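You operate a simulated robot arm through the tools that you are given. There is no shell and no other tool.

You are at the controls of a simulated robot arm. One attempt, no reset.

JOB
Test the small grey fan at Fast, then switch the fan tester off.
Fine: guard closed before it goes on, and left closed; wait for the result; slider back to Slow; test no other.

The check looks at the end state, three seconds after you hand in, the way a careful person would. Anything else that was tipped, shoved, dropped, spilled or broken makes it a failure.

ROBOT AND FRAMES
A 6-joint arm with a two-finger parallel gripper, fixed in place. Base frame: the origin is at the foot of the arm, x ahead of it, y to its left, z up; the work surface is at about z = 72. Readings come in cm, degrees, newtons and seconds.
With the tool pointing down near the work surface it reaches from about 22 to 62 cm from the base axis. Its first joint turns from -66.0 to 66.0 degrees. Payload 2.7 kg.
Tool frame: the origin (TCP) lies between the finger pads and is the grasp point; the fingertips stand 2.3 cm ahead of it; z points along the fingers, y is the line along which they close. Largest opening 9.4 cm; finger width 3.8, thickness 1; the body of the gripper, 5.4 by 9.6 cm, starts 3.9 cm behind the TCP.
Orientation is told as [roll, pitch, yaw] about the base's x, y, z axes, in that order, counted from this pose: with the fingers straight down and closing along the base's y, the tool's x points along the base's -x, its y along +y and its z along -z.

CONTROLS
- The arm moves only by the tool servo_tool. Its argument "targets" is a list that holds one entry, the list of rows, each a list of 7 numbers: the shift along the base's x, y, z in cm, then the turn, a rotation vector about the base's x, y, z in degrees, then the opening, from 0 (shut) to 1 (fully open). In form: [[[dx, dy, dz, rx, ry, rz, hand], ...]]. A call has 1 to 20 rows; each row shifts and turns the commanded pose from where the row before left it. Each row takes 0.2 s and may step no farther than 5 cm and 8.6 degrees from the row before; otherwise, or with a gripper value out of range, the whole call is refused. Where a pose cannot be reached the arm comes as near as it can. A force on the tool above 90 N (or 10 N above the force at the start of the call, whichever is more), or a blocked arm, ends the call early, and 0.2 s more pass. The fingers move at their own pace (about 4.5 cm/s each) and stop on an object; they squeeze with about 36 N. The grip force told is the motor's: it shows also when the fingers shut on nothing. Time passes only in rows, and 0.2 s behind the last, so rows that do not move let the fingers close. It gives the time, the measured TCP pose, the force on the tool (base axes), the opening and the grip force at its end, in the units of the frame above (readings bear some noise), with the torque about the TCP (base axes, N m) and any sound that the robot's microphone picked up.
- Cameras (640 x 400 px; columns grow to the right, rows downward): "scene" is fixed at [6.06, -41.97, 141]; the picture's right is [0.89, -0.46, 0.00], its down [-0.24, -0.47, -0.85] and it looks along [0.39, 0.76, -0.53] (base axes); focal length 338 px, centre (320, 200). "wrist" rides on the gripper at [8.6, 1.6, -7.5] in the tool frame; the picture's right is [-0.18, 0.98, 0.00], its down [-0.58, -0.11, -0.81] and it looks along [-0.79, -0.15, 0.59] (tool axes); focal length 243 px, centre (320, 200). There is no depth. A picture from a camera that has moved, and an enlarged one, comes with that camera's place and axes in the base frame and with its lens.
- camera(camera): a new picture of that camera. It takes no simulated time.
- enlarge(camera, box): a new picture of the part [left, top, right, bottom] of that camera's present view, enlarged. It takes no simulated time.
- finish_job(): hands the job in; it is judged then, once.

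Places have to be worked out from the pictures, the camera data and where the tool is seen. Open the gripper and draw the arm clear of the work before you hand the job in, unless the task says otherwise.

The tools are called after ">>>" as a command line: name --argument value ..., lists and objects as JSON in quotes. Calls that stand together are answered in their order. servo_tool: Moves the arm, as the interface text tells. Its arguments: {"type":"object","properties":{"targets":{"type":"array","items":{"type":"array","items":{"type":"array","items":{"type":"number"}}}}},"required":["targets"]} The other tools are called the same way: camera (camera) takes a picture; enlarge (camera, box) takes an enlarged picture of a part of a camera's view; finish_job () hands the job in.

At the start:

```text
clock: 0.0
tool_pos: [40.7, 4.62, 115.12]
ee_rot: [0.0, 0.0, 0.1]
contact_force: [0.0, -0.8, -0.4]
wrist_torque: [-0.02, 0.01, -0.02]
grip_width: 9.38
finger_force: 0.0
```

scene: 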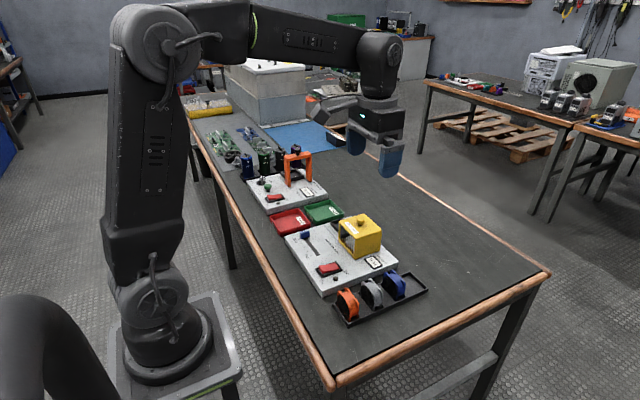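
wrist: 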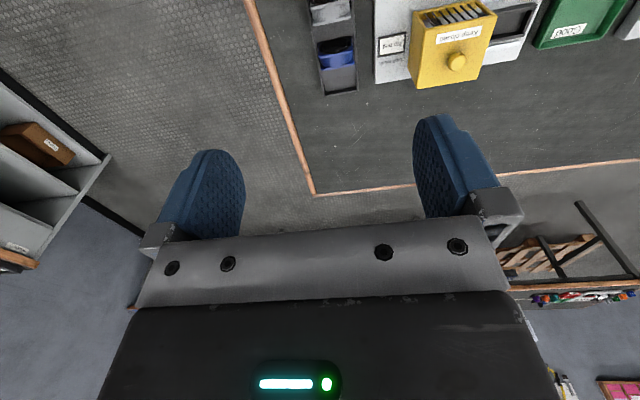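

I see a tester with a yellow guard, a slider and a red switch, plus a rack of three fans (orange, grey, blue). I'll enlarge the views to read the details.

>>> enlarge --camera "scene" --box '[270, 200, 430, 330]'

>>> enlarge --camera "scene" --box '[200, 110, 360, 240]'

>>> enlarge --camera "wrist" --box '[300, 0, 640, 110]'

```text
3.08 times, centred on (350, 265) of scene
camera zoom: at [6.06, -41.97, 141.0], right [0.89, -0.46, 0.0], down [-0.24, -0.47, -0.85], along [0.39, 0.76, -0.53], focal length 1039 px, centre (228, 0)
```

zoom: 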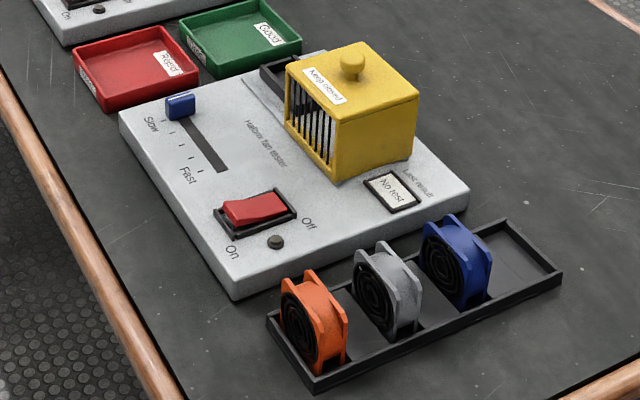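

```text
3.08 times, centred on (280, 175) of scene
camera zoom: at [6.06, -41.97, 141.0], right [0.89, -0.46, 0.0], down [-0.24, -0.47, -0.85], along [0.39, 0.76, -0.53], focal length 1039 px, centre (443, 277)
```

zoom: 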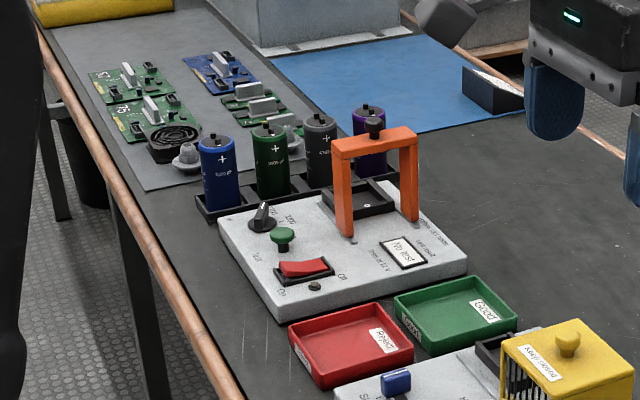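

```text
1.88 times, centred on (470, 55) of wrist
camera zoom: at [32.01, 6.37, 122.81], right [0.18, 0.98, 0.0], down [0.58, -0.11, 0.81], along [0.79, -0.15, -0.59], focal length 457 px, centre (38, 473)
```

zoom: 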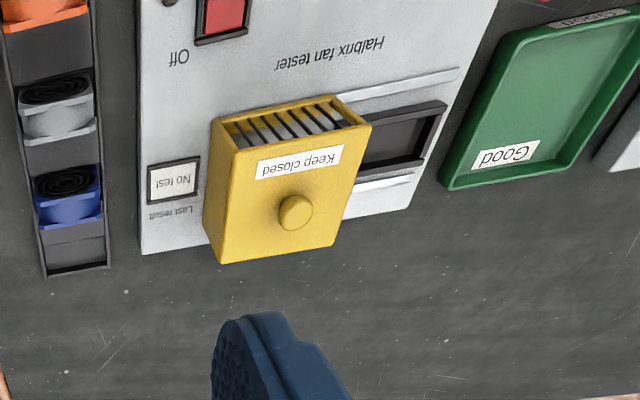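

The tester plate appears axis-aligned, roughly x 35–59, y 12.6–38.4, with its top at z≈75. The slider slot is at x≈40, the rocker at about (40, 18.4), and the guard seems to ride on rails along y with the socket at the +y end. I'll move the wrist camera over the tester for a closer look.

>>> servo_tool --targets '[[[0.3, 3.2, -1.5, 0, 0, 0, 1], [0.3, 3.2, -1.5, 0, 0, 0, 1], [0.3, 3.2, -1.5, 0, 0, 0, 1], [0.3, 3.2, -1.5, 0, 0, 0, 1], [0.3, 3.2, -1.5, 0, 0, 0, 1], [0.3, 3.2, -1.5, 0, 0, 0, 1], [0.3, 3.2, -1.5, 0, 0, 0, 1], [0.3, 3.2, -1.5, 0, 0, 0, 1], [0, 0, 0, 0, 0, 0, 1]]]'

>>> camera --camera "wrist"

>>> camera --camera "scene"

```text
clock: 2.0
tool_pos: [43.13, 30.38, 103.26]
ee_rot: [-0.1, -0.1, 0.0]
contact_force: [0.3, 0.7, -0.2]
wrist_torque: [-0.01, 0.04, 0.01]
grip_width: 9.41
finger_force: 0.0
```

```text
taken
camera wrist: at [34.44, 32.04, 110.75], right [0.18, 0.98, 0.0], down [0.58, -0.11, 0.81], along [0.79, -0.15, -0.59], focal length 243 px, centre (320, 200)
```

wrist: 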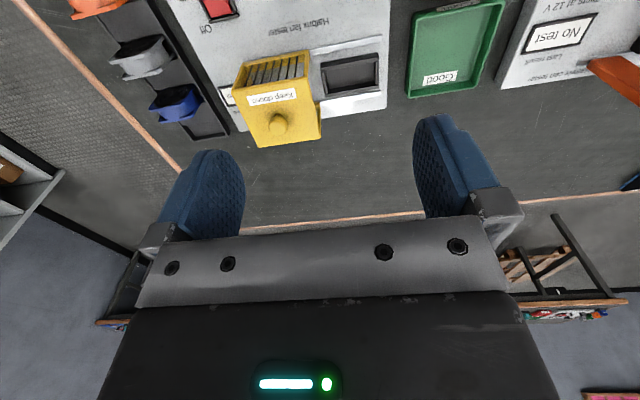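

```text
taken
```

scene: 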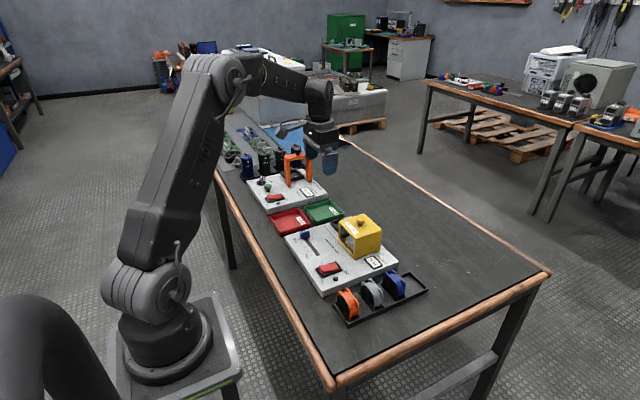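

The socket frame is visible beyond the guard on its +y side. I'll zoom in on it.

>>> enlarge --camera "wrist" --box '[200, 0, 420, 150]'

>>> enlarge --camera "wrist" --box '[60, 0, 260, 150]'

>>> enlarge --camera "scene" --box '[320, 205, 400, 265]'

>>> enlarge --camera "scene" --box '[325, 260, 435, 330]'

>>> enlarge --camera "scene" --box '[280, 225, 360, 285]'

```text
2.67 times, centred on (310, 75) of wrist
camera zoom: at [34.44, 32.04, 110.75], right [0.18, 0.98, 0.0], down [0.58, -0.11, 0.81], along [0.79, -0.15, -0.59], focal length 647 px, centre (347, 533)
```

zoom: 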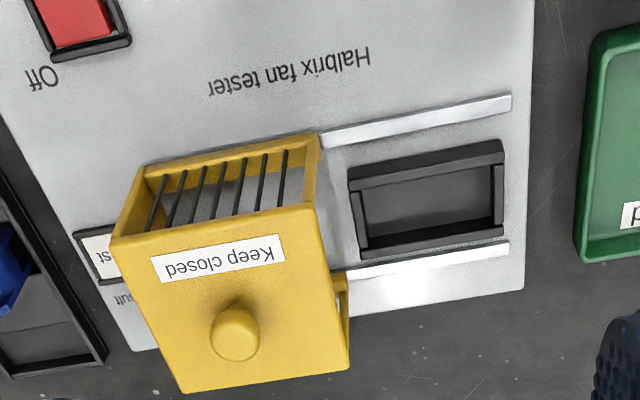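

```text
2.67 times, centred on (160, 75) of wrist
camera zoom: at [34.44, 32.04, 110.75], right [0.18, 0.98, 0.0], down [0.58, -0.11, 0.81], along [0.79, -0.15, -0.59], focal length 647 px, centre (747, 533)
```

zoom: 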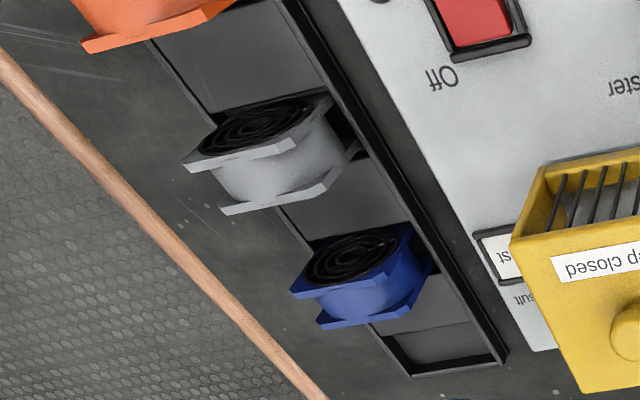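

```text
6.67 times, centred on (360, 235) of scene
camera zoom: at [6.07, -41.97, 141.0], right [0.89, -0.46, 0.0], down [-0.24, -0.47, -0.85], along [0.39, 0.76, -0.53], focal length 2251 px, centre (53, -33)
```

zoom: 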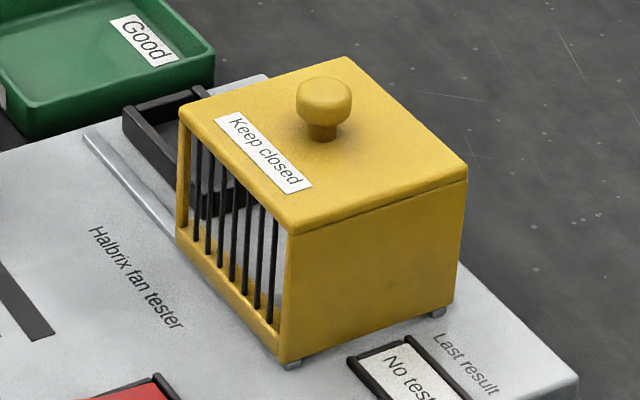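

```text
5.71 times, centred on (380, 295) of scene
camera zoom: at [6.07, -41.97, 141.0], right [0.89, -0.46, 0.0], down [-0.24, -0.47, -0.85], along [0.39, 0.76, -0.53], focal length 1930 px, centre (-23, -343)
```

zoom: 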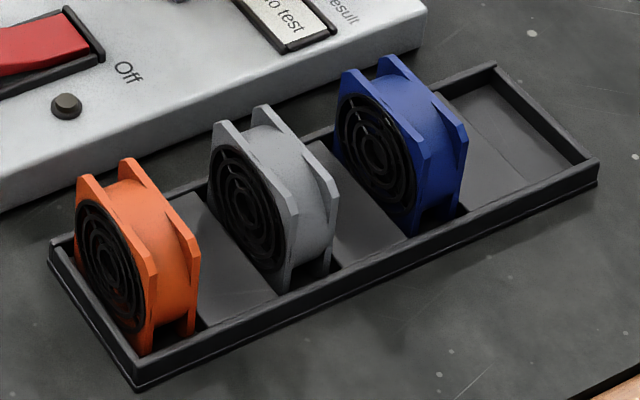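

```text
6.67 times, centred on (320, 255) of scene
camera zoom: at [6.07, -41.97, 141.0], right [0.89, -0.46, 0.0], down [-0.24, -0.47, -0.85], along [0.39, 0.76, -0.53], focal length 2251 px, centre (320, -167)
```

zoom: 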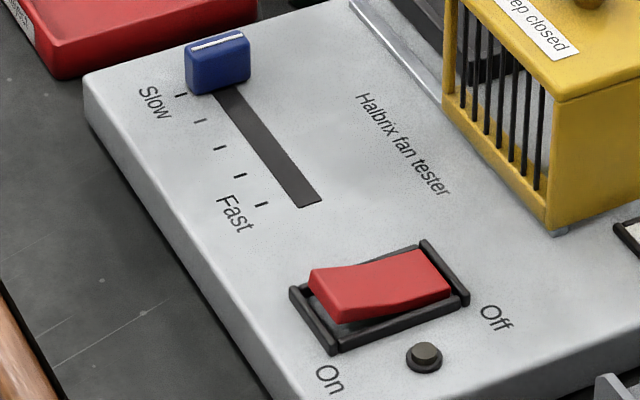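

The guard slides on rails toward +y and is open on that side. The fans are about 6 cm square and 2.5 cm thick with their axis along x, and the socket takes them in the same orientation, so it's a pure shift. I'll turn the tool −90° to grip across the fan's thickness and hover over the grey fan (about x 45, y 5.9).

>>> servo_tool --targets '[[[0.175, -2.04, -0.9, 0, 0, -7.5, 1], [0.175, -2.04, -0.9, 0, 0, -7.5, 1], [0.175, -2.04, -0.9, 0, 0, -7.5, 1], [0.175, -2.04, -0.9, 0, 0, -7.5, 1], [0.175, -2.04, -0.9, 0, 0, -7.5, 1], [0.175, -2.04, -0.9, 0, 0, -7.5, 1], [0.175, -2.04, -0.9, 0, 0, -7.5, 1], [0.175, -2.04, -0.9, 0, 0, -7.5, 1], [0.175, -2.04, -0.9, 0, 0, -7.5, 1], [0.175, -2.04, -0.9, 0, 0, -7.5, 0.6], [0.175, -2.04, -0.9, 0, 0, -7.5, 0.6], [0.175, -2.04, -0.9, 0, 0, -7.5, 0.6], [0, 0, 0, 0, 0, 0, 0.6], [0, 0, 0, 0, 0, 0, 0.6]]]'

>>> camera --camera "wrist"

>>> camera --camera "scene"

```text
clock: 5.0
tool_pos: [45.28, 5.9, 92.53]
ee_rot: [0.1, 0.0, -90.1]
contact_force: [0.0, 0.1, -0.2]
wrist_torque: [0.02, 0.02, -0.01]
grip_width: 5.63
finger_force: 0.1
```

```text
taken
camera wrist: at [46.82, 14.59, 99.99], right [0.98, -0.19, 0.0], down [-0.11, -0.58, 0.81], along [-0.15, -0.79, -0.59], focal length 243 px, centre (320, 200)
```

wrist: 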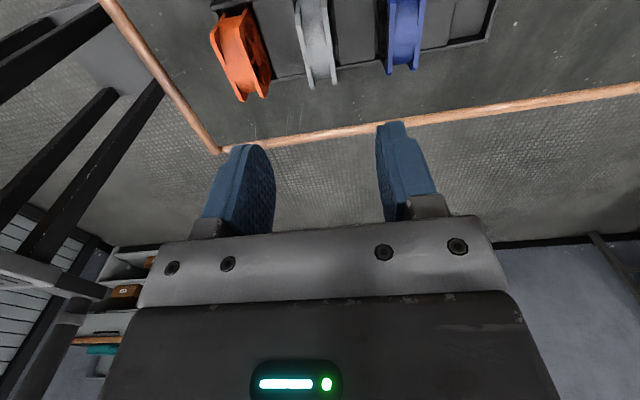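

```text
taken
```

scene: 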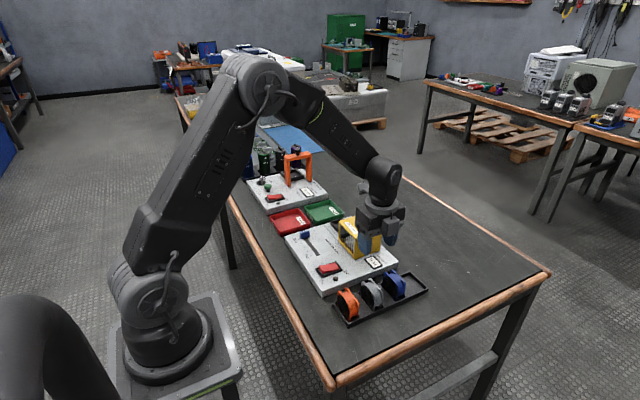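

The yaw works. I'll descend to z≈84.5, where the fingertips are still above the fans, and look again.

>>> servo_tool --targets '[[[0, 0, -2.7, 0, 0, 0, 0.6], [0, 0, -2.7, 0, 0, 0, 0.6], [0, 0, -2.6, 0, 0, 0, 0.6], [0, 0, 0, 0, 0, 0, 0.6]]]'

>>> camera --camera "wrist"

>>> enlarge --camera "wrist" --box '[200, 0, 420, 150]'

>>> enlarge --camera "scene" --box '[325, 230, 435, 330]'

```text
clock: 6.0
tool_pos: [45.26, 6.0, 84.62]
ee_rot: [0.0, 0.1, -90.1]
contact_force: [0.6, 0.2, 0.1]
wrist_torque: [0.01, -0.02, -0.01]
grip_width: 5.65
finger_force: 0.0
```

```text
taken
camera wrist: at [46.83, 14.61, 92.02], right [0.98, -0.18, 0.0], down [-0.11, -0.58, 0.81], along [-0.15, -0.79, -0.59], focal length 243 px, centre (320, 200)
```

wrist: 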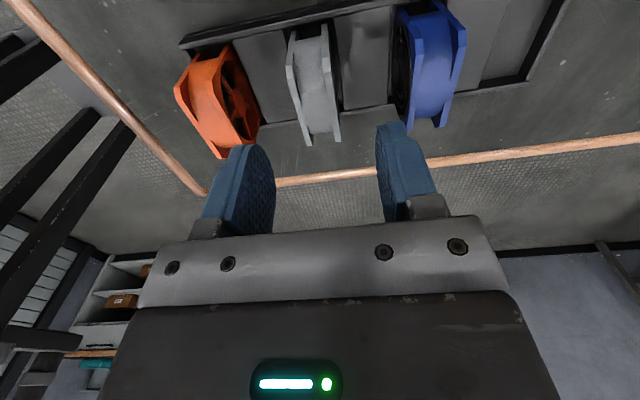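

```text
2.67 times, centred on (310, 75) of wrist
camera zoom: at [46.83, 14.61, 92.02], right [0.98, -0.18, 0.0], down [-0.11, -0.58, 0.81], along [-0.15, -0.79, -0.59], focal length 647 px, centre (347, 533)
```

zoom: 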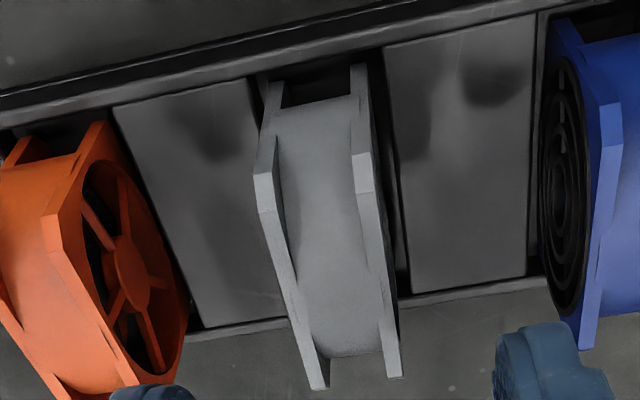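

```text
4.00 times, centred on (380, 280) of scene
camera zoom: at [6.06, -41.97, 141.0], right [0.89, -0.46, 0.0], down [-0.24, -0.47, -0.85], along [0.39, 0.76, -0.53], focal length 1351 px, centre (80, -120)
```

zoom: 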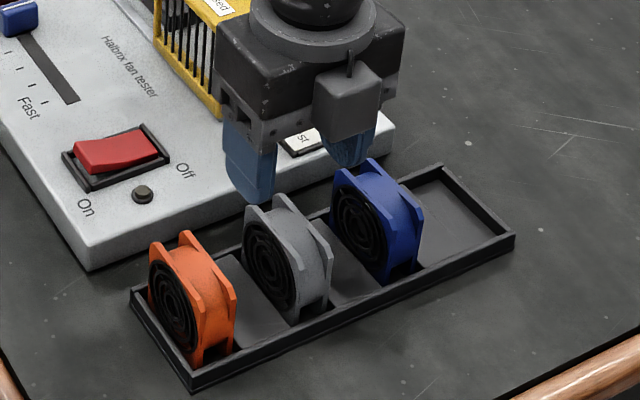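

The grey fan's centre is at about (45.0, 5.7) with its top at z≈78.7, and the neighbouring fans leave enough room for the fingers. I'll centre over it, descend to TCP z≈76.9 and check before closing.

>>> servo_tool --targets '[[[-0.26, -0.28, 0, 0, 0, 0, 0.53], [0, 0, -1.6, 0, 0, 0, 0.53], [0, 0, -1.6, 0, 0, 0, 0.53], [0, 0, -1.6, 0, 0, 0, 0.53], [0, 0, -1.5, 0, 0, 0, 0.53], [0, 0, -1.4, 0, 0, 0, 0.53], [0, 0, 0, 0, 0, 0, 0.53]]]'

>>> camera --camera "wrist"

>>> enlarge --camera "scene" --box '[325, 230, 435, 330]'

```text
clock: 7.6
tool_pos: [45.1, 5.54, 76.83]
ee_rot: [0.0, 0.0, -90.0]
contact_force: [-0.7, 0.5, -0.4]
wrist_torque: [-0.02, -0.02, -0.01]
grip_width: 5.01
finger_force: 0.0
```

```text
taken
camera wrist: at [46.6, 14.24, 84.3], right [0.98, -0.18, 0.0], down [-0.11, -0.58, 0.81], along [-0.15, -0.79, -0.59], focal length 243 px, centre (320, 200)
```

wrist: 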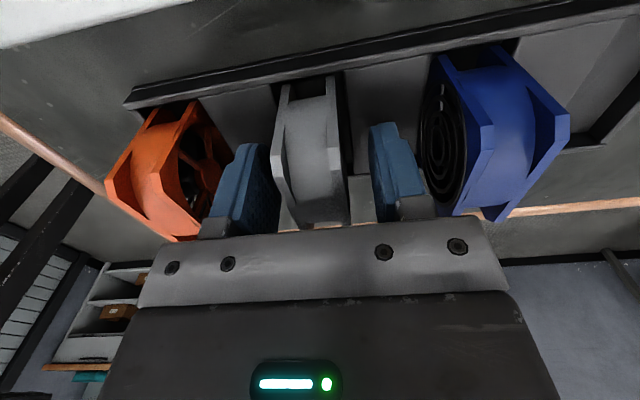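

```text
4.00 times, centred on (380, 280) of scene
camera zoom: at [6.06, -41.97, 141.0], right [0.89, -0.46, 0.0], down [-0.24, -0.47, -0.85], along [0.39, 0.76, -0.53], focal length 1351 px, centre (80, -120)
```

zoom: 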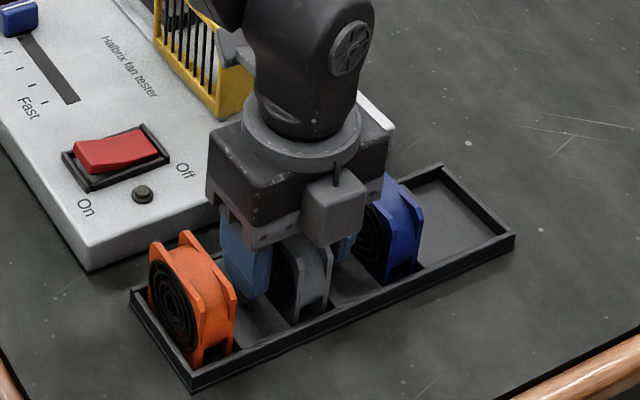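

The fan is between the fingers and nothing else is touched, so I'll close the gripper.

>>> servo_tool --targets '[[[0, 0, 0, 0, 0, 0, 0.4], [0, 0, 0, 0, 0, 0, 0.3], [0, 0, 0, 0, 0, 0, 0.1], [0, 0, 0, 0, 0, 0, 0.0], [0, 0, 0, 0, 0, 0, 0.0]]]'

>>> camera --camera "wrist"

```text
clock: 8.8
tool_pos: [44.91, 5.63, 76.84]
ee_rot: [0.0, 0.1, -90.0]
contact_force: [-0.5, -0.6, 0.4]
wrist_torque: [0.01, 0.0, 0.05]
grip_width: 2.47
finger_force: 36.1
```

```text
taken
camera wrist: at [46.58, 14.24, 84.3], right [0.98, -0.18, 0.0], down [-0.11, -0.58, 0.81], along [-0.15, -0.79, -0.59], focal length 243 px, centre (320, 200)
```

wrist: 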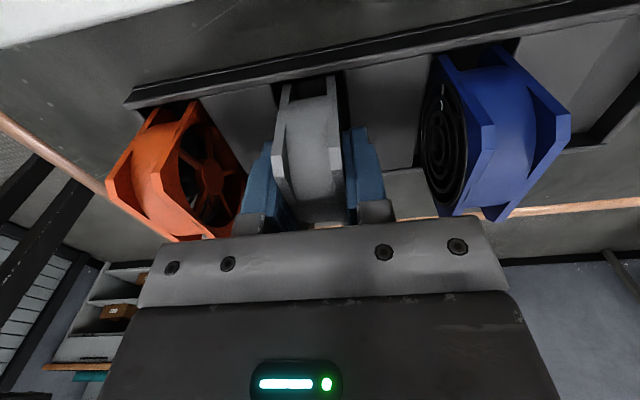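

The fan is gripped (2.47 cm, 36 N). I'll lift straight up, then carry it above the socket near (52.4, 33.1), staying well above the guard.

>>> servo_tool --targets '[[[0, 0, 1.0, 0, 0, 0, 0], [0, 0, 2.0, 0, 0, 0, 0], [0, 0, 3, 0, 0, 0, 0], [0, 0, 4, 0, 0, 0, 0], [0, 0, 4, 0, 0, 0, 0], [0, 0, 3, 0, 0, 0, 0], [0.75, 2.75, 0, 0, 0, 0, 0], [0.75, 2.75, 0, 0, 0, 0, 0], [0.75, 2.75, 0, 0, 0, 0, 0], [0.75, 2.75, 0, 0, 0, 0, 0], [0.75, 2.75, 0, 0, 0, 0, 0], [0.75, 2.75, 0, 0, 0, 0, 0], [0.75, 2.75, 0, 0, 0, 0, 0], [0.75, 2.75, 0, 0, 0, 0, 0], [0.75, 2.75, 0, 0, 0, 0, 0], [0.75, 2.75, 0, 0, 0, 0, 0], [0, 0, 0, 0, 0, 0, 0], [0, 0, 0, 0, 0, 0, 0]]]'

>>> camera --camera "wrist"

>>> camera --camera "scene"

>>> enlarge --camera "wrist" --box '[220, 0, 440, 150]'

```text
clock: 12.6
tool_pos: [52.51, 33.0, 93.72]
ee_rot: [0.0, 0.0, -89.9]
contact_force: [-0.1, -0.1, -0.2]
wrist_torque: [0.01, 0.02, 0.0]
grip_width: 2.48
finger_force: 35.6
```

```text
taken
camera wrist: at [54.1, 41.75, 101.3], right [0.98, -0.18, 0.0], down [-0.11, -0.58, 0.81], along [-0.15, -0.79, -0.59], focal length 243 px, centre (320, 200)
```

wrist: 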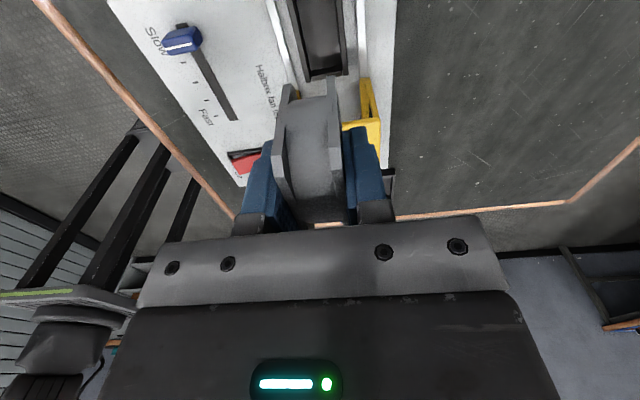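

```text
taken
```

scene: 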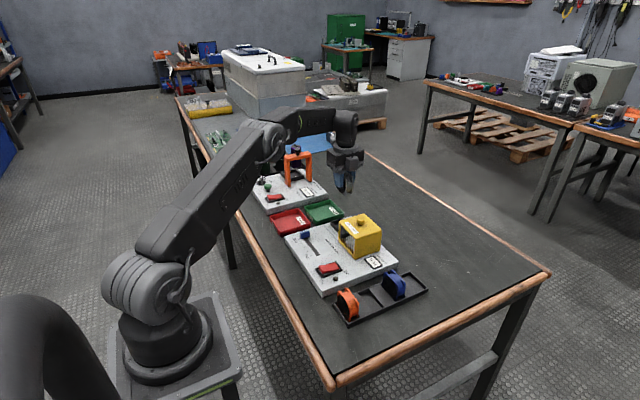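

```text
2.67 times, centred on (330, 75) of wrist
camera zoom: at [54.1, 41.75, 101.3], right [0.98, -0.18, 0.0], down [-0.11, -0.58, 0.81], along [-0.15, -0.79, -0.59], focal length 647 px, centre (293, 533)
```

zoom: 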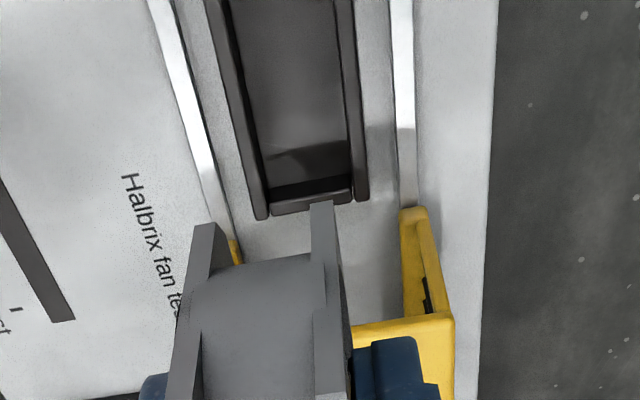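

The socket frame is below at roughly x 50.4–54.6, with its −y edge at y≈29. I'll lower partway so the far (+y) end of the socket comes into view, to centre accurately.

>>> servo_tool --targets '[[[0, 0, -2.5, 0, 0, 0, 0], [0, 0, -2.5, 0, 0, 0, 0], [0, 0, -2.0, 0, 0, 0, 0], [0, 0, 0, 0, 0, 0, 0]]]'

>>> camera --camera "wrist"

>>> enlarge --camera "wrist" --box '[220, 0, 440, 150]'

>>> enlarge --camera "scene" --box '[310, 140, 400, 260]'

```text
clock: 13.6
tool_pos: [52.52, 33.04, 86.83]
ee_rot: [0.0, -0.1, -90.1]
contact_force: [-0.2, 1.0, -0.1]
wrist_torque: [-0.01, 0.0, 0.01]
grip_width: 2.43
finger_force: 36.2
```

```text
taken
camera wrist: at [54.06, 41.74, 94.27], right [0.98, -0.18, 0.0], down [-0.11, -0.58, 0.81], along [-0.15, -0.79, -0.59], focal length 243 px, centre (320, 200)
```

wrist: 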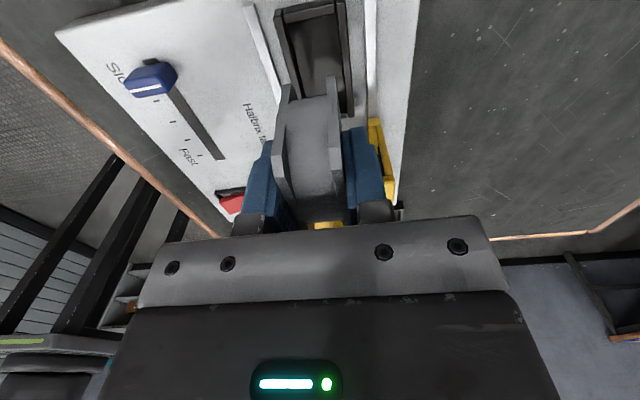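

```text
2.67 times, centred on (330, 75) of wrist
camera zoom: at [54.06, 41.74, 94.27], right [0.98, -0.18, 0.0], down [-0.11, -0.58, 0.81], along [-0.15, -0.79, -0.59], focal length 647 px, centre (293, 533)
```

zoom: 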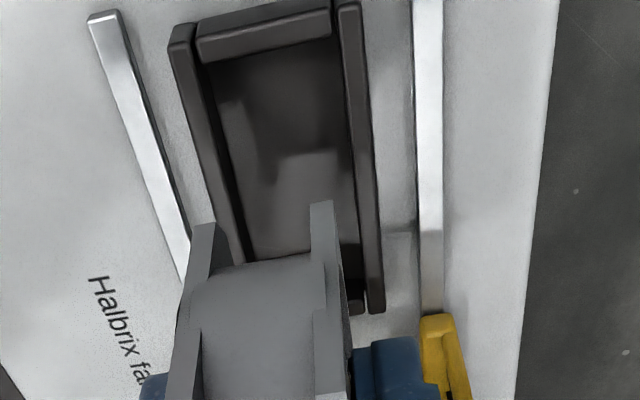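

```text
3.33 times, centred on (355, 200) of scene
camera zoom: at [6.07, -41.97, 141.0], right [0.89, -0.46, 0.0], down [-0.24, -0.47, -0.85], along [0.39, 0.76, -0.53], focal length 1126 px, centre (203, 200)
```

zoom: 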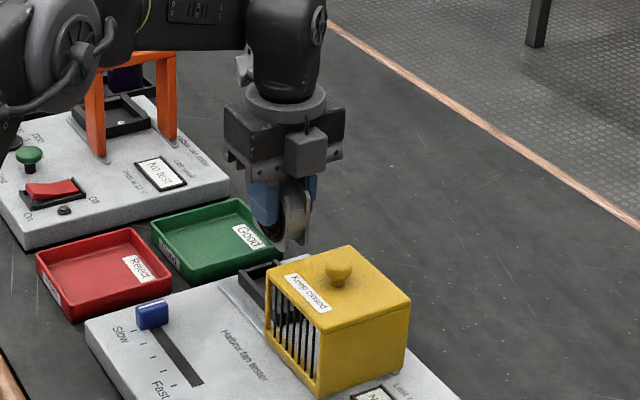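

The socket's inner opening is about x 50.7–54.05, y 29.6–36.5 (centre ≈ 52.4, 33.05), and the fan is about 0.1 off in each axis. I'll nudge it over, descend to just at the frame's level and check.

>>> servo_tool --targets '[[[-0.1, -0.08, -1.5, 0, 0, 0, 0], [0, 0, -1.5, 0, 0, 0, 0], [0, 0, -1.5, 0, 0, 0, 0], [0, 0, -1.2, 0, 0, 0, 0], [0, 0, 0, 0, 0, 0, 0]]]'

>>> camera --camera "wrist"

>>> enlarge --camera "wrist" --box '[220, 0, 440, 150]'

>>> enlarge --camera "scene" --box '[310, 170, 400, 260]'

```text
clock: 14.8
tool_pos: [52.33, 33.05, 81.08]
ee_rot: [0.0, 0.0, -90.0]
contact_force: [0.5, 0.2, -1.0]
wrist_torque: [0.01, 0.0, -0.02]
grip_width: 2.46
finger_force: 36.4
```

```text
taken
camera wrist: at [53.96, 41.64, 88.53], right [0.98, -0.18, 0.0], down [-0.11, -0.58, 0.81], along [-0.15, -0.79, -0.59], focal length 243 px, centre (320, 200)
```

wrist: 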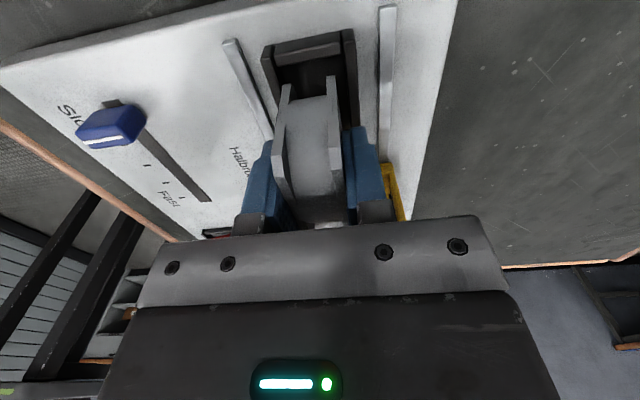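

```text
2.67 times, centred on (330, 75) of wrist
camera zoom: at [53.96, 41.64, 88.53], right [0.98, -0.18, 0.0], down [-0.11, -0.58, 0.81], along [-0.15, -0.79, -0.59], focal length 647 px, centre (293, 533)
```

zoom: 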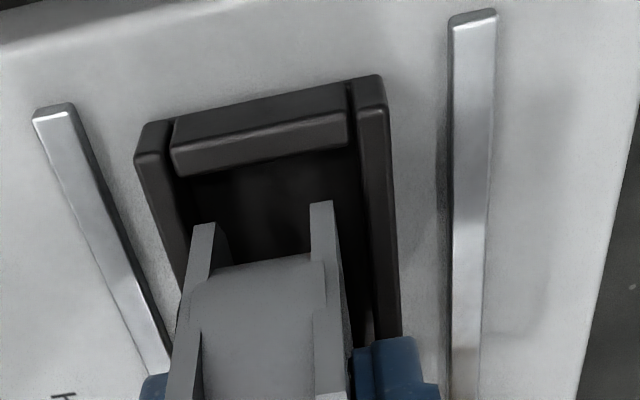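

```text
4.44 times, centred on (355, 215) of scene
camera zoom: at [6.07, -41.97, 141.0], right [0.89, -0.46, 0.0], down [-0.24, -0.47, -0.85], along [0.39, 0.76, -0.53], focal length 1501 px, centre (164, 133)
```

zoom: 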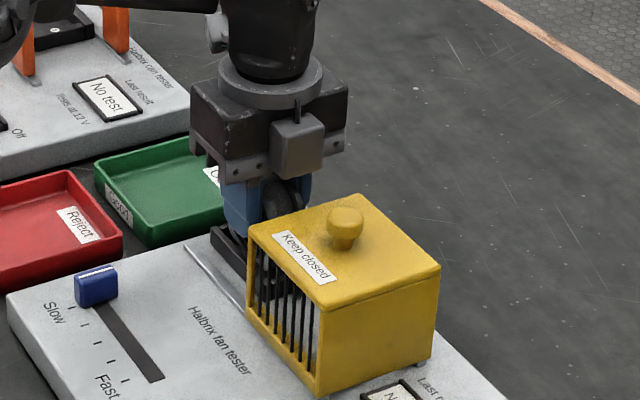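

The frame top is at z≈76.3 and the inner opening is x 50.93–54.0, y 29.5–36.43. I'll shift a further −0.15 in y and lower gently.

>>> servo_tool --targets '[[[0.05, -0.15, 0, 0, 0, 0, 0], [0, 0, -0.4, 0, 0, 0, 0], [0, 0, -0.4, 0, 0, 0, 0], [0, 0, -0.4, 0, 0, 0, 0], [0, 0, 0, 0, 0, 0, 0]]]'

>>> enlarge --camera "wrist" --box '[220, 0, 440, 150]'

```text
clock: 16.0
tool_pos: [52.44, 32.74, 79.91]
ee_rot: [0.1, 0.0, -89.9]
contact_force: [0.6, -0.7, -0.7]
wrist_torque: [0.01, 0.01, 0.02]
grip_width: 2.47
finger_force: 35.8
```

```text
2.67 times, centred on (330, 75) of wrist
camera zoom: at [54.01, 41.48, 87.33], right [0.98, -0.18, 0.0], down [-0.11, -0.58, 0.81], along [-0.15, -0.79, -0.59], focal length 647 px, centre (293, 533)
```

zoom: 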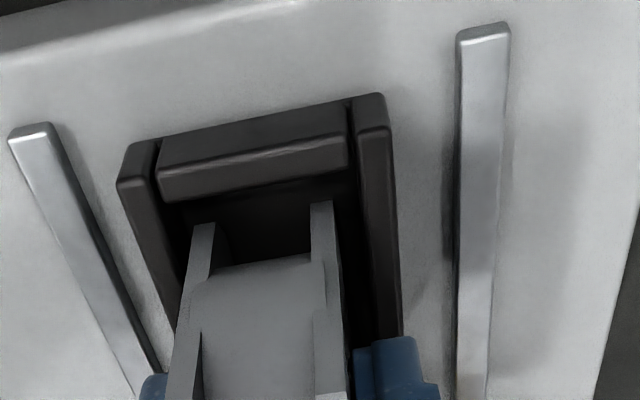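

The fan looks centred at the mouth of the socket with no contact so far. Continuing down in small steps until I feel contact.

>>> servo_tool --targets '[[[0, 0, -0.25, 0, 0, 0, 0], [0, 0, -0.25, 0, 0, 0, 0], [0, 0, 0, 0, 0, 0, 0]]]'

>>> enlarge --camera "wrist" --box '[220, 0, 440, 150]'

```text
clock: 16.8
tool_pos: [52.55, 32.83, 79.66]
ee_rot: [0.4, 0.2, -90.1]
contact_force: [-5.9, -3.3, 26.6]
wrist_torque: [-0.24, 0.34, -0.04]
grip_width: 2.48
finger_force: 36.4
```

```text
2.67 times, centred on (330, 75) of wrist
camera zoom: at [54.08, 41.53, 87.22], right [0.98, -0.18, 0.01], down [-0.11, -0.58, 0.8], along [-0.14, -0.79, -0.59], focal length 647 px, centre (293, 533)
```

zoom: 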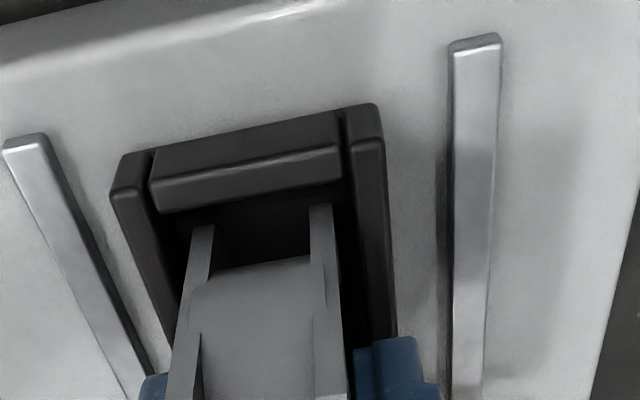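

Contact of about 27 N, centred under the fan and near the height expected for the socket floor (fan bottom ≈75.4, below the frame top at 76.3). I'll relax the push slightly and check that the fan really sits inside the frame.

>>> servo_tool --targets '[[[0, 0, 0.15, 0, 0, 0, 0], [0, 0, 0, 0, 0, 0, 0]]]'

>>> enlarge --camera "scene" --box '[330, 195, 385, 245]'

>>> enlarge --camera "wrist" --box '[240, 20, 380, 110]'

```text
clock: 17.4
tool_pos: [52.54, 32.78, 79.64]
ee_rot: [0.3, 0.2, -90.0]
contact_force: [3.7, 3.0, 17.6]
wrist_torque: [0.11, -0.05, 0.02]
grip_width: 2.45
finger_force: 35.7
```

```text
8.00 times, centred on (358, 220) of scene
camera zoom: at [6.04, -41.98, 141.0], right [0.89, -0.46, 0.0], down [-0.24, -0.47, -0.85], along [0.39, 0.76, -0.53], focal length 2702 px, centre (20, 40)
```

zoom: 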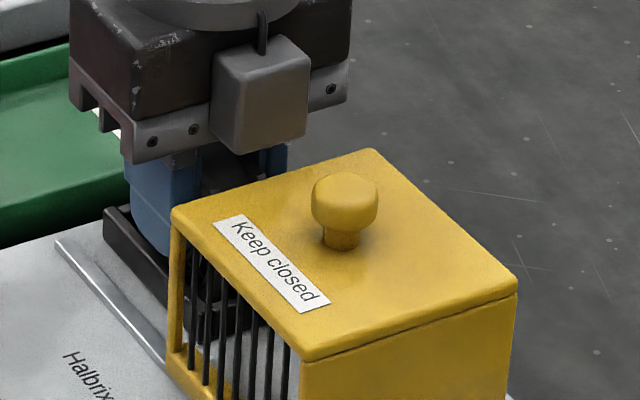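

```text
4.44 times, centred on (310, 65) of wrist
camera zoom: at [54.07, 41.53, 87.21], right [0.98, -0.18, 0.0], down [-0.11, -0.58, 0.8], along [-0.15, -0.79, -0.59], focal length 1078 px, centre (364, 800)
```

zoom: 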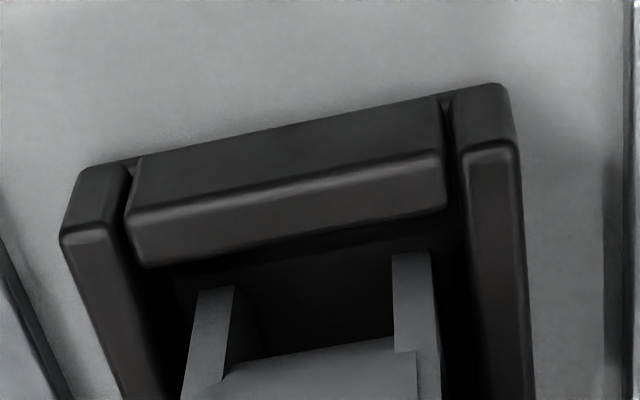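

Everything indicates the fan is down in the frame: it is within the bars with small gaps all round, and the load is centred. I'll ease off a bit more and open the fingers gently.

>>> servo_tool --targets '[[[0, 0, 0.1, 0, 0, 0, 0], [0, 0, 0, 0, 0, 0, 0.3], [0, 0, 0, 0, 0, 0, 0.4], [0, 0, 0, 0, 0, 0, 0.5], [0, 0, 0, 0, 0, 0, 0.5]]]'

>>> camera --camera "wrist"

>>> enlarge --camera "wrist" --box '[220, 20, 400, 140]'

```text
clock: 18.6
tool_pos: [52.47, 32.85, 79.62]
ee_rot: [0.0, 0.0, -90.1]
contact_force: [0.0, -1.0, 0.7]
wrist_torque: [-0.02, 0.01, 0.0]
grip_width: 4.71
finger_force: 0.0
```

```text
taken
camera wrist: at [54.01, 41.49, 87.09], right [0.98, -0.18, 0.0], down [-0.11, -0.58, 0.81], along [-0.15, -0.79, -0.59], focal length 243 px, centre (320, 200)
```

wrist: 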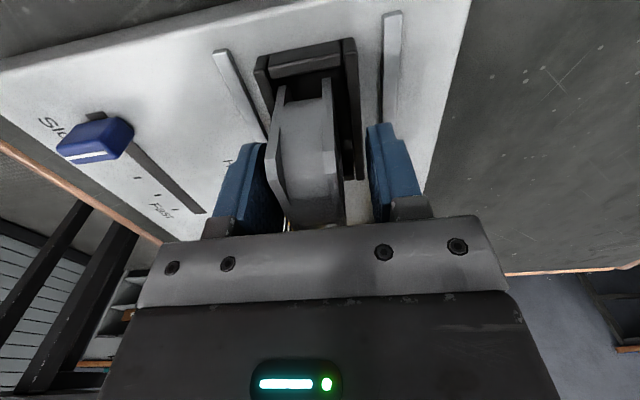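

```text
3.33 times, centred on (310, 80) of wrist
camera zoom: at [54.01, 41.49, 87.09], right [0.98, -0.18, 0.0], down [-0.11, -0.58, 0.81], along [-0.15, -0.79, -0.59], focal length 809 px, centre (353, 600)
```

zoom: 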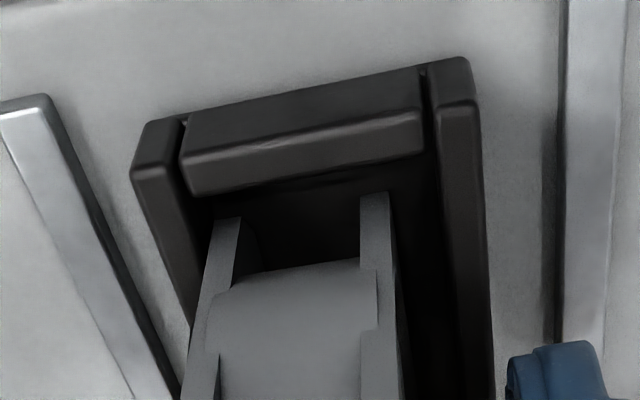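

The fan is released and seems to have settled slightly toward −x. I'll rise straight up and inspect it for tilt before moving the guard.

>>> servo_tool --targets '[[[0, 0, 1, 0, 0, 0, 0.5], [0, 0, 2, 0, 0, 0, 0.5], [0, 0, 3, 0, 0, 0, 0.5], [0, 0, 3, 0, 0, 0, 0.5], [0, 0, 3, 0, 0, 0, 0.5], [0, 0, 0, 0, 0, 0, 0.5]]]'

>>> enlarge --camera "wrist" --box '[220, 0, 440, 150]'

>>> enlarge --camera "scene" --box '[320, 195, 400, 255]'

```text
clock: 20.0
tool_pos: [52.48, 32.76, 91.7]
ee_rot: [0.1, 0.0, -90.0]
contact_force: [0.7, -0.7, -0.5]
wrist_torque: [-0.02, -0.01, -0.02]
grip_width: 4.72
finger_force: 0.1
```

```text
2.67 times, centred on (330, 75) of wrist
camera zoom: at [54.0, 41.51, 99.11], right [0.98, -0.18, 0.0], down [-0.11, -0.58, 0.81], along [-0.15, -0.79, -0.59], focal length 647 px, centre (293, 533)
```

zoom: 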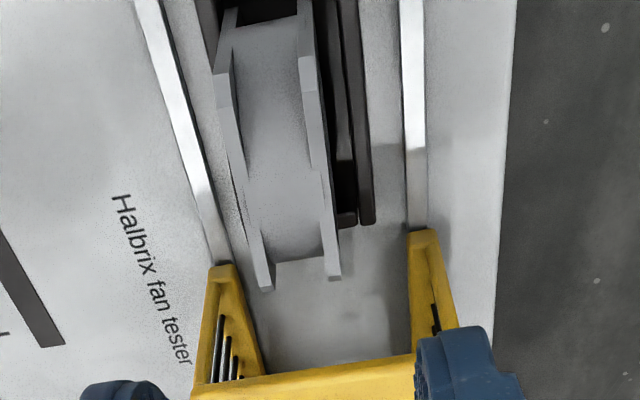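

```text
6.67 times, centred on (360, 225) of scene
camera zoom: at [6.06, -41.97, 141.0], right [0.89, -0.46, 0.0], down [-0.24, -0.47, -0.85], along [0.39, 0.76, -0.53], focal length 2251 px, centre (53, 33)
```

zoom: 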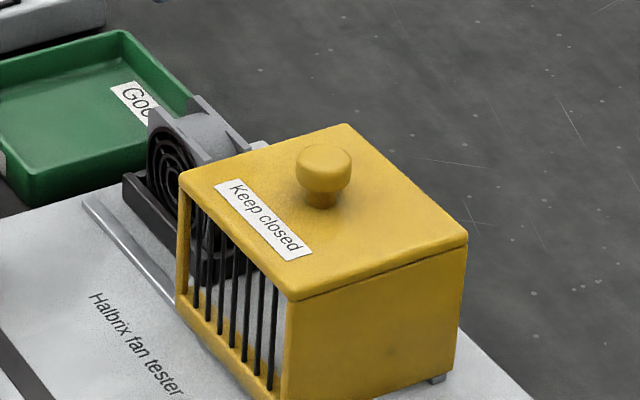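

The fan is upright in the frame, spanning x≈51–53.4 and y≈29.9–35.9. Next I'll move over the guard's knob near (52.6, 23.4) to find it precisely.

>>> servo_tool --targets '[[[0, -3.1, 0.4, 0, 0, 0, 0.5], [0, -3.1, 0, 0, 0, 0, 0.5], [0, -3.1, 0, 0, 0, 0, 0.5], [0, 0, 0, 0, 0, 0, 0.5]]]'

>>> camera --camera "wrist"

>>> enlarge --camera "wrist" --box '[200, 0, 440, 160]'

>>> enlarge --camera "scene" --box '[310, 160, 410, 260]'

```text
clock: 21.0
tool_pos: [52.62, 23.5, 92.08]
ee_rot: [0.0, 0.0, -90.0]
contact_force: [0.1, -0.9, -0.2]
wrist_torque: [0.03, 0.01, -0.03]
grip_width: 4.7
finger_force: 0.1
```

```text
taken
camera wrist: at [54.16, 32.18, 99.49], right [0.98, -0.18, 0.0], down [-0.11, -0.58, 0.81], along [-0.15, -0.79, -0.59], focal length 243 px, centre (320, 200)
```

wrist: 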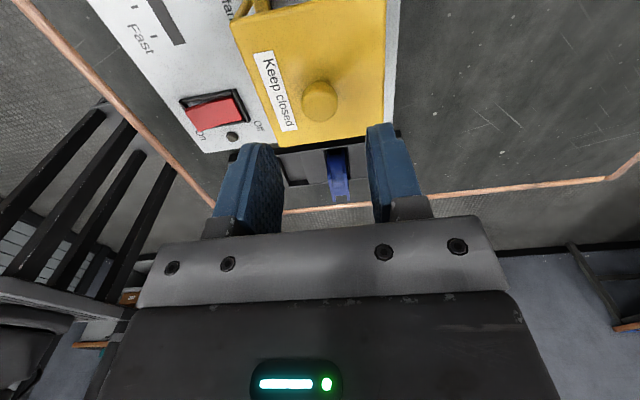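

```text
2.50 times, centred on (320, 80) of wrist
camera zoom: at [54.16, 32.18, 99.49], right [0.98, -0.18, 0.0], down [-0.11, -0.58, 0.81], along [-0.15, -0.79, -0.59], focal length 606 px, centre (320, 500)
```

zoom: 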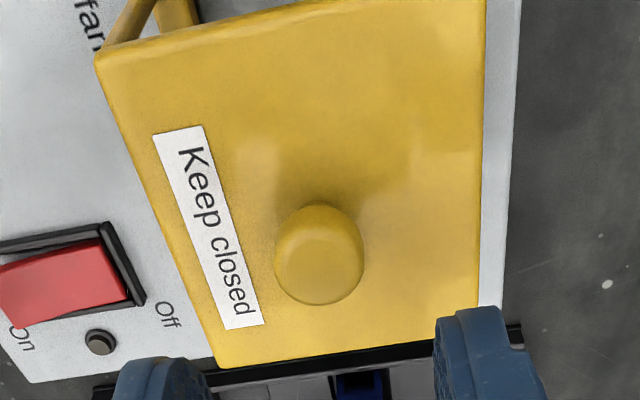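

```text
4.00 times, centred on (360, 210) of scene
camera zoom: at [6.06, -41.97, 141.0], right [0.89, -0.46, 0.0], down [-0.24, -0.47, -0.85], along [0.39, 0.76, -0.53], focal length 1351 px, centre (160, 160)
```

zoom: 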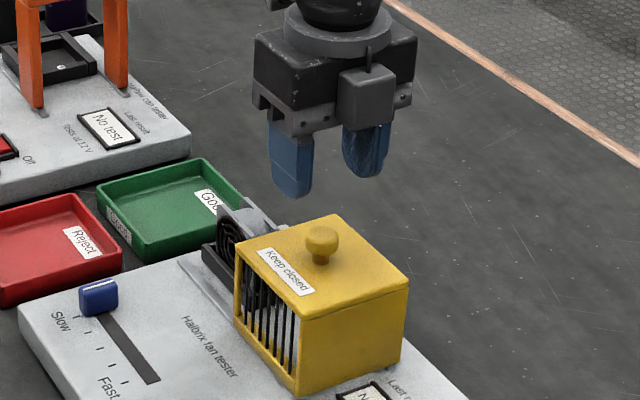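

The knob's centre is at about (52.4, 23.05), 2.4 cm across, with its top near z≈84.9 and the guard roof at ≈82.5. I'll align and descend until the fingertips straddle the knob while staying off the roof.

>>> servo_tool --targets '[[[-0.2, -0.45, -1, 0, 0, 0, 0.5], [0, 0, -2, 0, 0, 0, 0.5], [0, 0, -2, 0, 0, 0, 0.5], [0, 0, -1.2, 0, 0, 0, 0.5], [0, 0, 0, 0, 0, 0, 0.5]]]'

>>> camera --camera "wrist"

>>> enlarge --camera "wrist" --box '[220, 80, 420, 240]'

>>> enlarge --camera "scene" --box '[330, 190, 390, 240]'

```text
clock: 22.2
tool_pos: [52.26, 22.94, 85.67]
ee_rot: [-0.1, 0.0, -90.0]
contact_force: [-0.9, 1.0, 1.2]
wrist_torque: [0.0, -0.01, 0.04]
grip_width: 4.7
finger_force: 0.0
```

```text
taken
camera wrist: at [53.86, 31.73, 93.31], right [0.98, -0.18, 0.0], down [-0.11, -0.58, 0.81], along [-0.15, -0.79, -0.59], focal length 243 px, centre (320, 200)
```

wrist: 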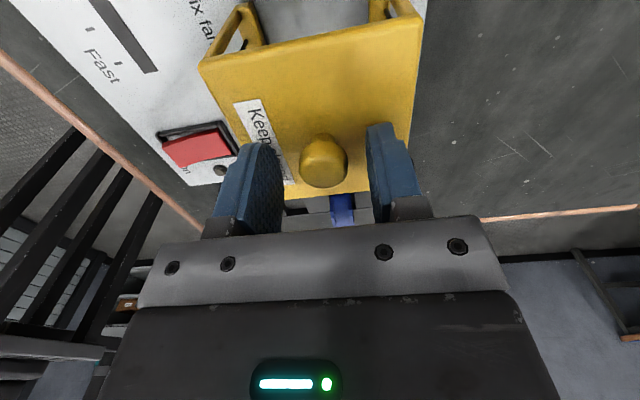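

```text
2.50 times, centred on (320, 160) of wrist
camera zoom: at [53.86, 31.73, 93.31], right [0.98, -0.18, 0.0], down [-0.11, -0.58, 0.81], along [-0.15, -0.79, -0.59], focal length 606 px, centre (320, 300)
```

zoom: 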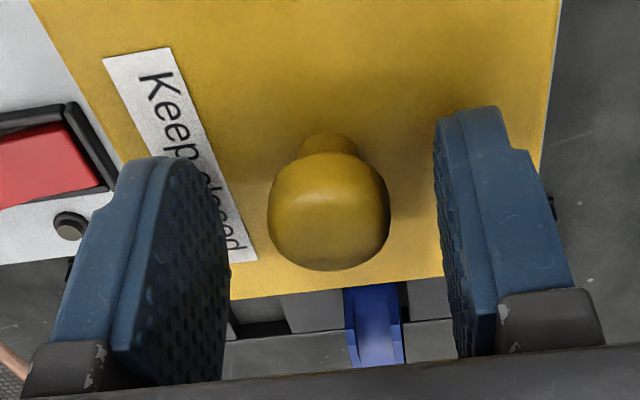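

```text
8.00 times, centred on (360, 215) of scene
camera zoom: at [6.06, -41.97, 141.0], right [0.89, -0.46, 0.0], down [-0.24, -0.47, -0.85], along [0.39, 0.76, -0.53], focal length 2702 px, centre (0, 80)
```

zoom: 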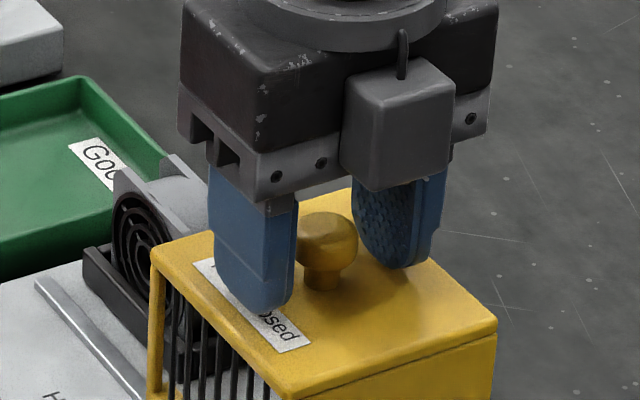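

The knob is centred between the fingers, with the tips just above the roof. I'll lower 0.2 cm and close on the knob.

>>> servo_tool --targets '[[[0, 0, -0.2, 0, 0, 0, 0.4], [0, 0, 0, 0, 0, 0, 0.2], [0, 0, 0, 0, 0, 0, 0.0], [0, 0, 0, 0, 0, 0, 0.0], [0, 0, 0, 0, 0, 0, 0.0]]]'

>>> enlarge --camera "scene" --box '[330, 190, 390, 240]'

```text
clock: 23.4
tool_pos: [52.54, 22.9, 85.75]
ee_rot: [0.3, 0.1, -90.1]
contact_force: [28.5, 1.9, -6.9]
wrist_torque: [-0.24, 0.16, -0.04]
grip_width: 2.36
finger_force: 45.4
```

```text
8.00 times, centred on (360, 215) of scene
camera zoom: at [6.15, -41.96, 141.0], right [0.89, -0.46, 0.0], down [-0.24, -0.47, -0.85], along [0.39, 0.76, -0.53], focal length 2702 px, centre (0, 80)
```

zoom: 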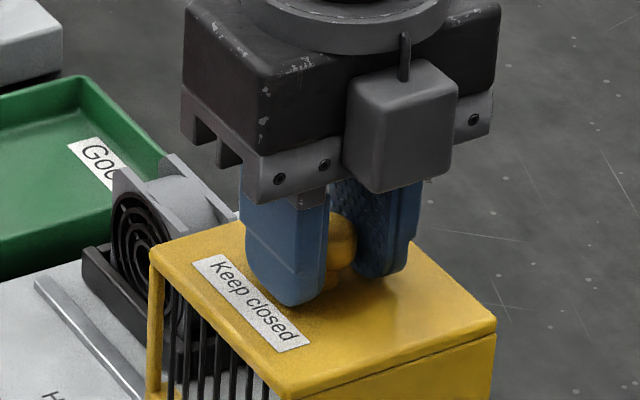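

The knob is gripped, and a sideways load shows my x was about 0.25 low, so I'll relieve that. Then I'll pull the guard a little in +y to test that it slides.

>>> servo_tool --targets '[[[0.2, 0, 0, 0, 0, 0, 0], [0, 0, 0, 0, 0, 0, 0], [0, 0.4, 0, 0, 0, 0, 0], [0, 0.4, 0, 0, 0, 0, 0], [0, 0.4, 0, 0, 0, 0, 0], [0, 0, 0, 0, 0, 0, 0]]]'

>>> enlarge --camera "scene" --box '[330, 190, 390, 240]'

```text
clock: 24.8
tool_pos: [52.54, 24.25, 85.72]
ee_rot: [0.1, 0.1, -89.9]
contact_force: [19.2, -1.6, 2.0]
wrist_torque: [0.95, 0.14, -0.16]
grip_width: 2.38
finger_force: 45.3
```

```text
8.00 times, centred on (360, 215) of scene
camera zoom: at [6.11, -41.98, 140.99], right [0.89, -0.46, 0.0], down [-0.24, -0.47, -0.85], along [0.39, 0.76, -0.53], focal length 2702 px, centre (0, 80)
```

zoom: 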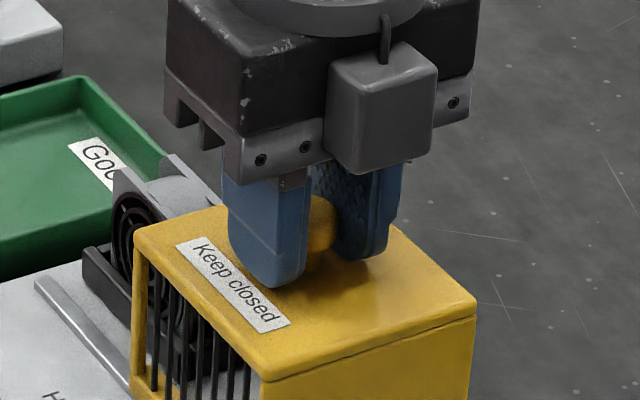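

The guard slides easily along the rails. I'll continue in +y and watch the force.

>>> servo_tool --targets '[[[0.15, 0.6, 0, 0, 0, 0, 0], [0, 0.8, 0, 0, 0, 0, 0], [0, 0.8, 0, 0, 0, 0, 0], [0, 0.8, 0, 0, 0, 0, 0], [0, 0.8, 0, 0, 0, 0, 0], [0, 0.8, 0, 0, 0, 0, 0], [0, 0.8, 0, 0, 0, 0, 0], [0, 0.8, 0, 0, 0, 0, 0], [0, 0, 0, 0, 0, 0, 0]]]'

>>> enlarge --camera "scene" --box '[320, 180, 400, 260]'

>>> camera --camera "wrist"

```text
clock: 26.8
tool_pos: [52.47, 30.48, 85.75]
ee_rot: [0.0, 0.0, -90.0]
contact_force: [-8.1, 0.2, 7.2]
wrist_torque: [-0.48, -0.16, -0.09]
grip_width: 2.35
finger_force: 45.1
```

```text
5.00 times, centred on (360, 220) of scene
camera zoom: at [6.03, -41.97, 141.0], right [0.89, -0.46, 0.0], down [-0.24, -0.47, -0.85], along [0.39, 0.76, -0.53], focal length 1689 px, centre (120, 100)
```

zoom: 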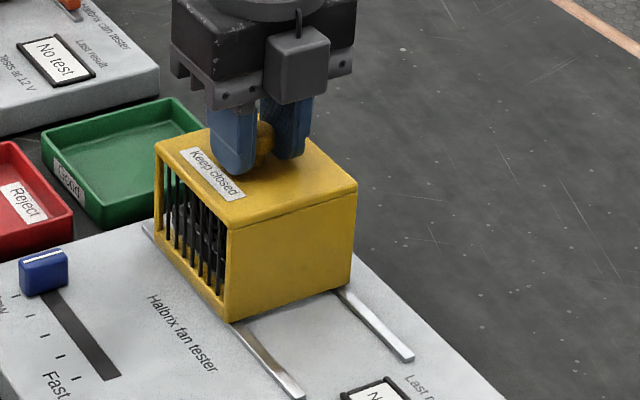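

```text
taken
camera wrist: at [54.08, 39.22, 93.16], right [0.98, -0.18, 0.0], down [-0.11, -0.58, 0.81], along [-0.15, -0.79, -0.59], focal length 243 px, centre (320, 200)
```

wrist: 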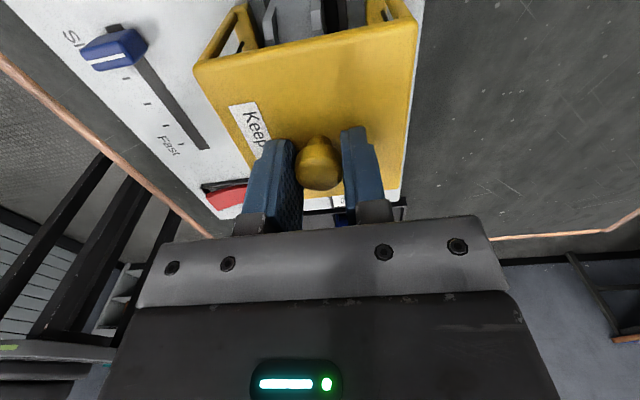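

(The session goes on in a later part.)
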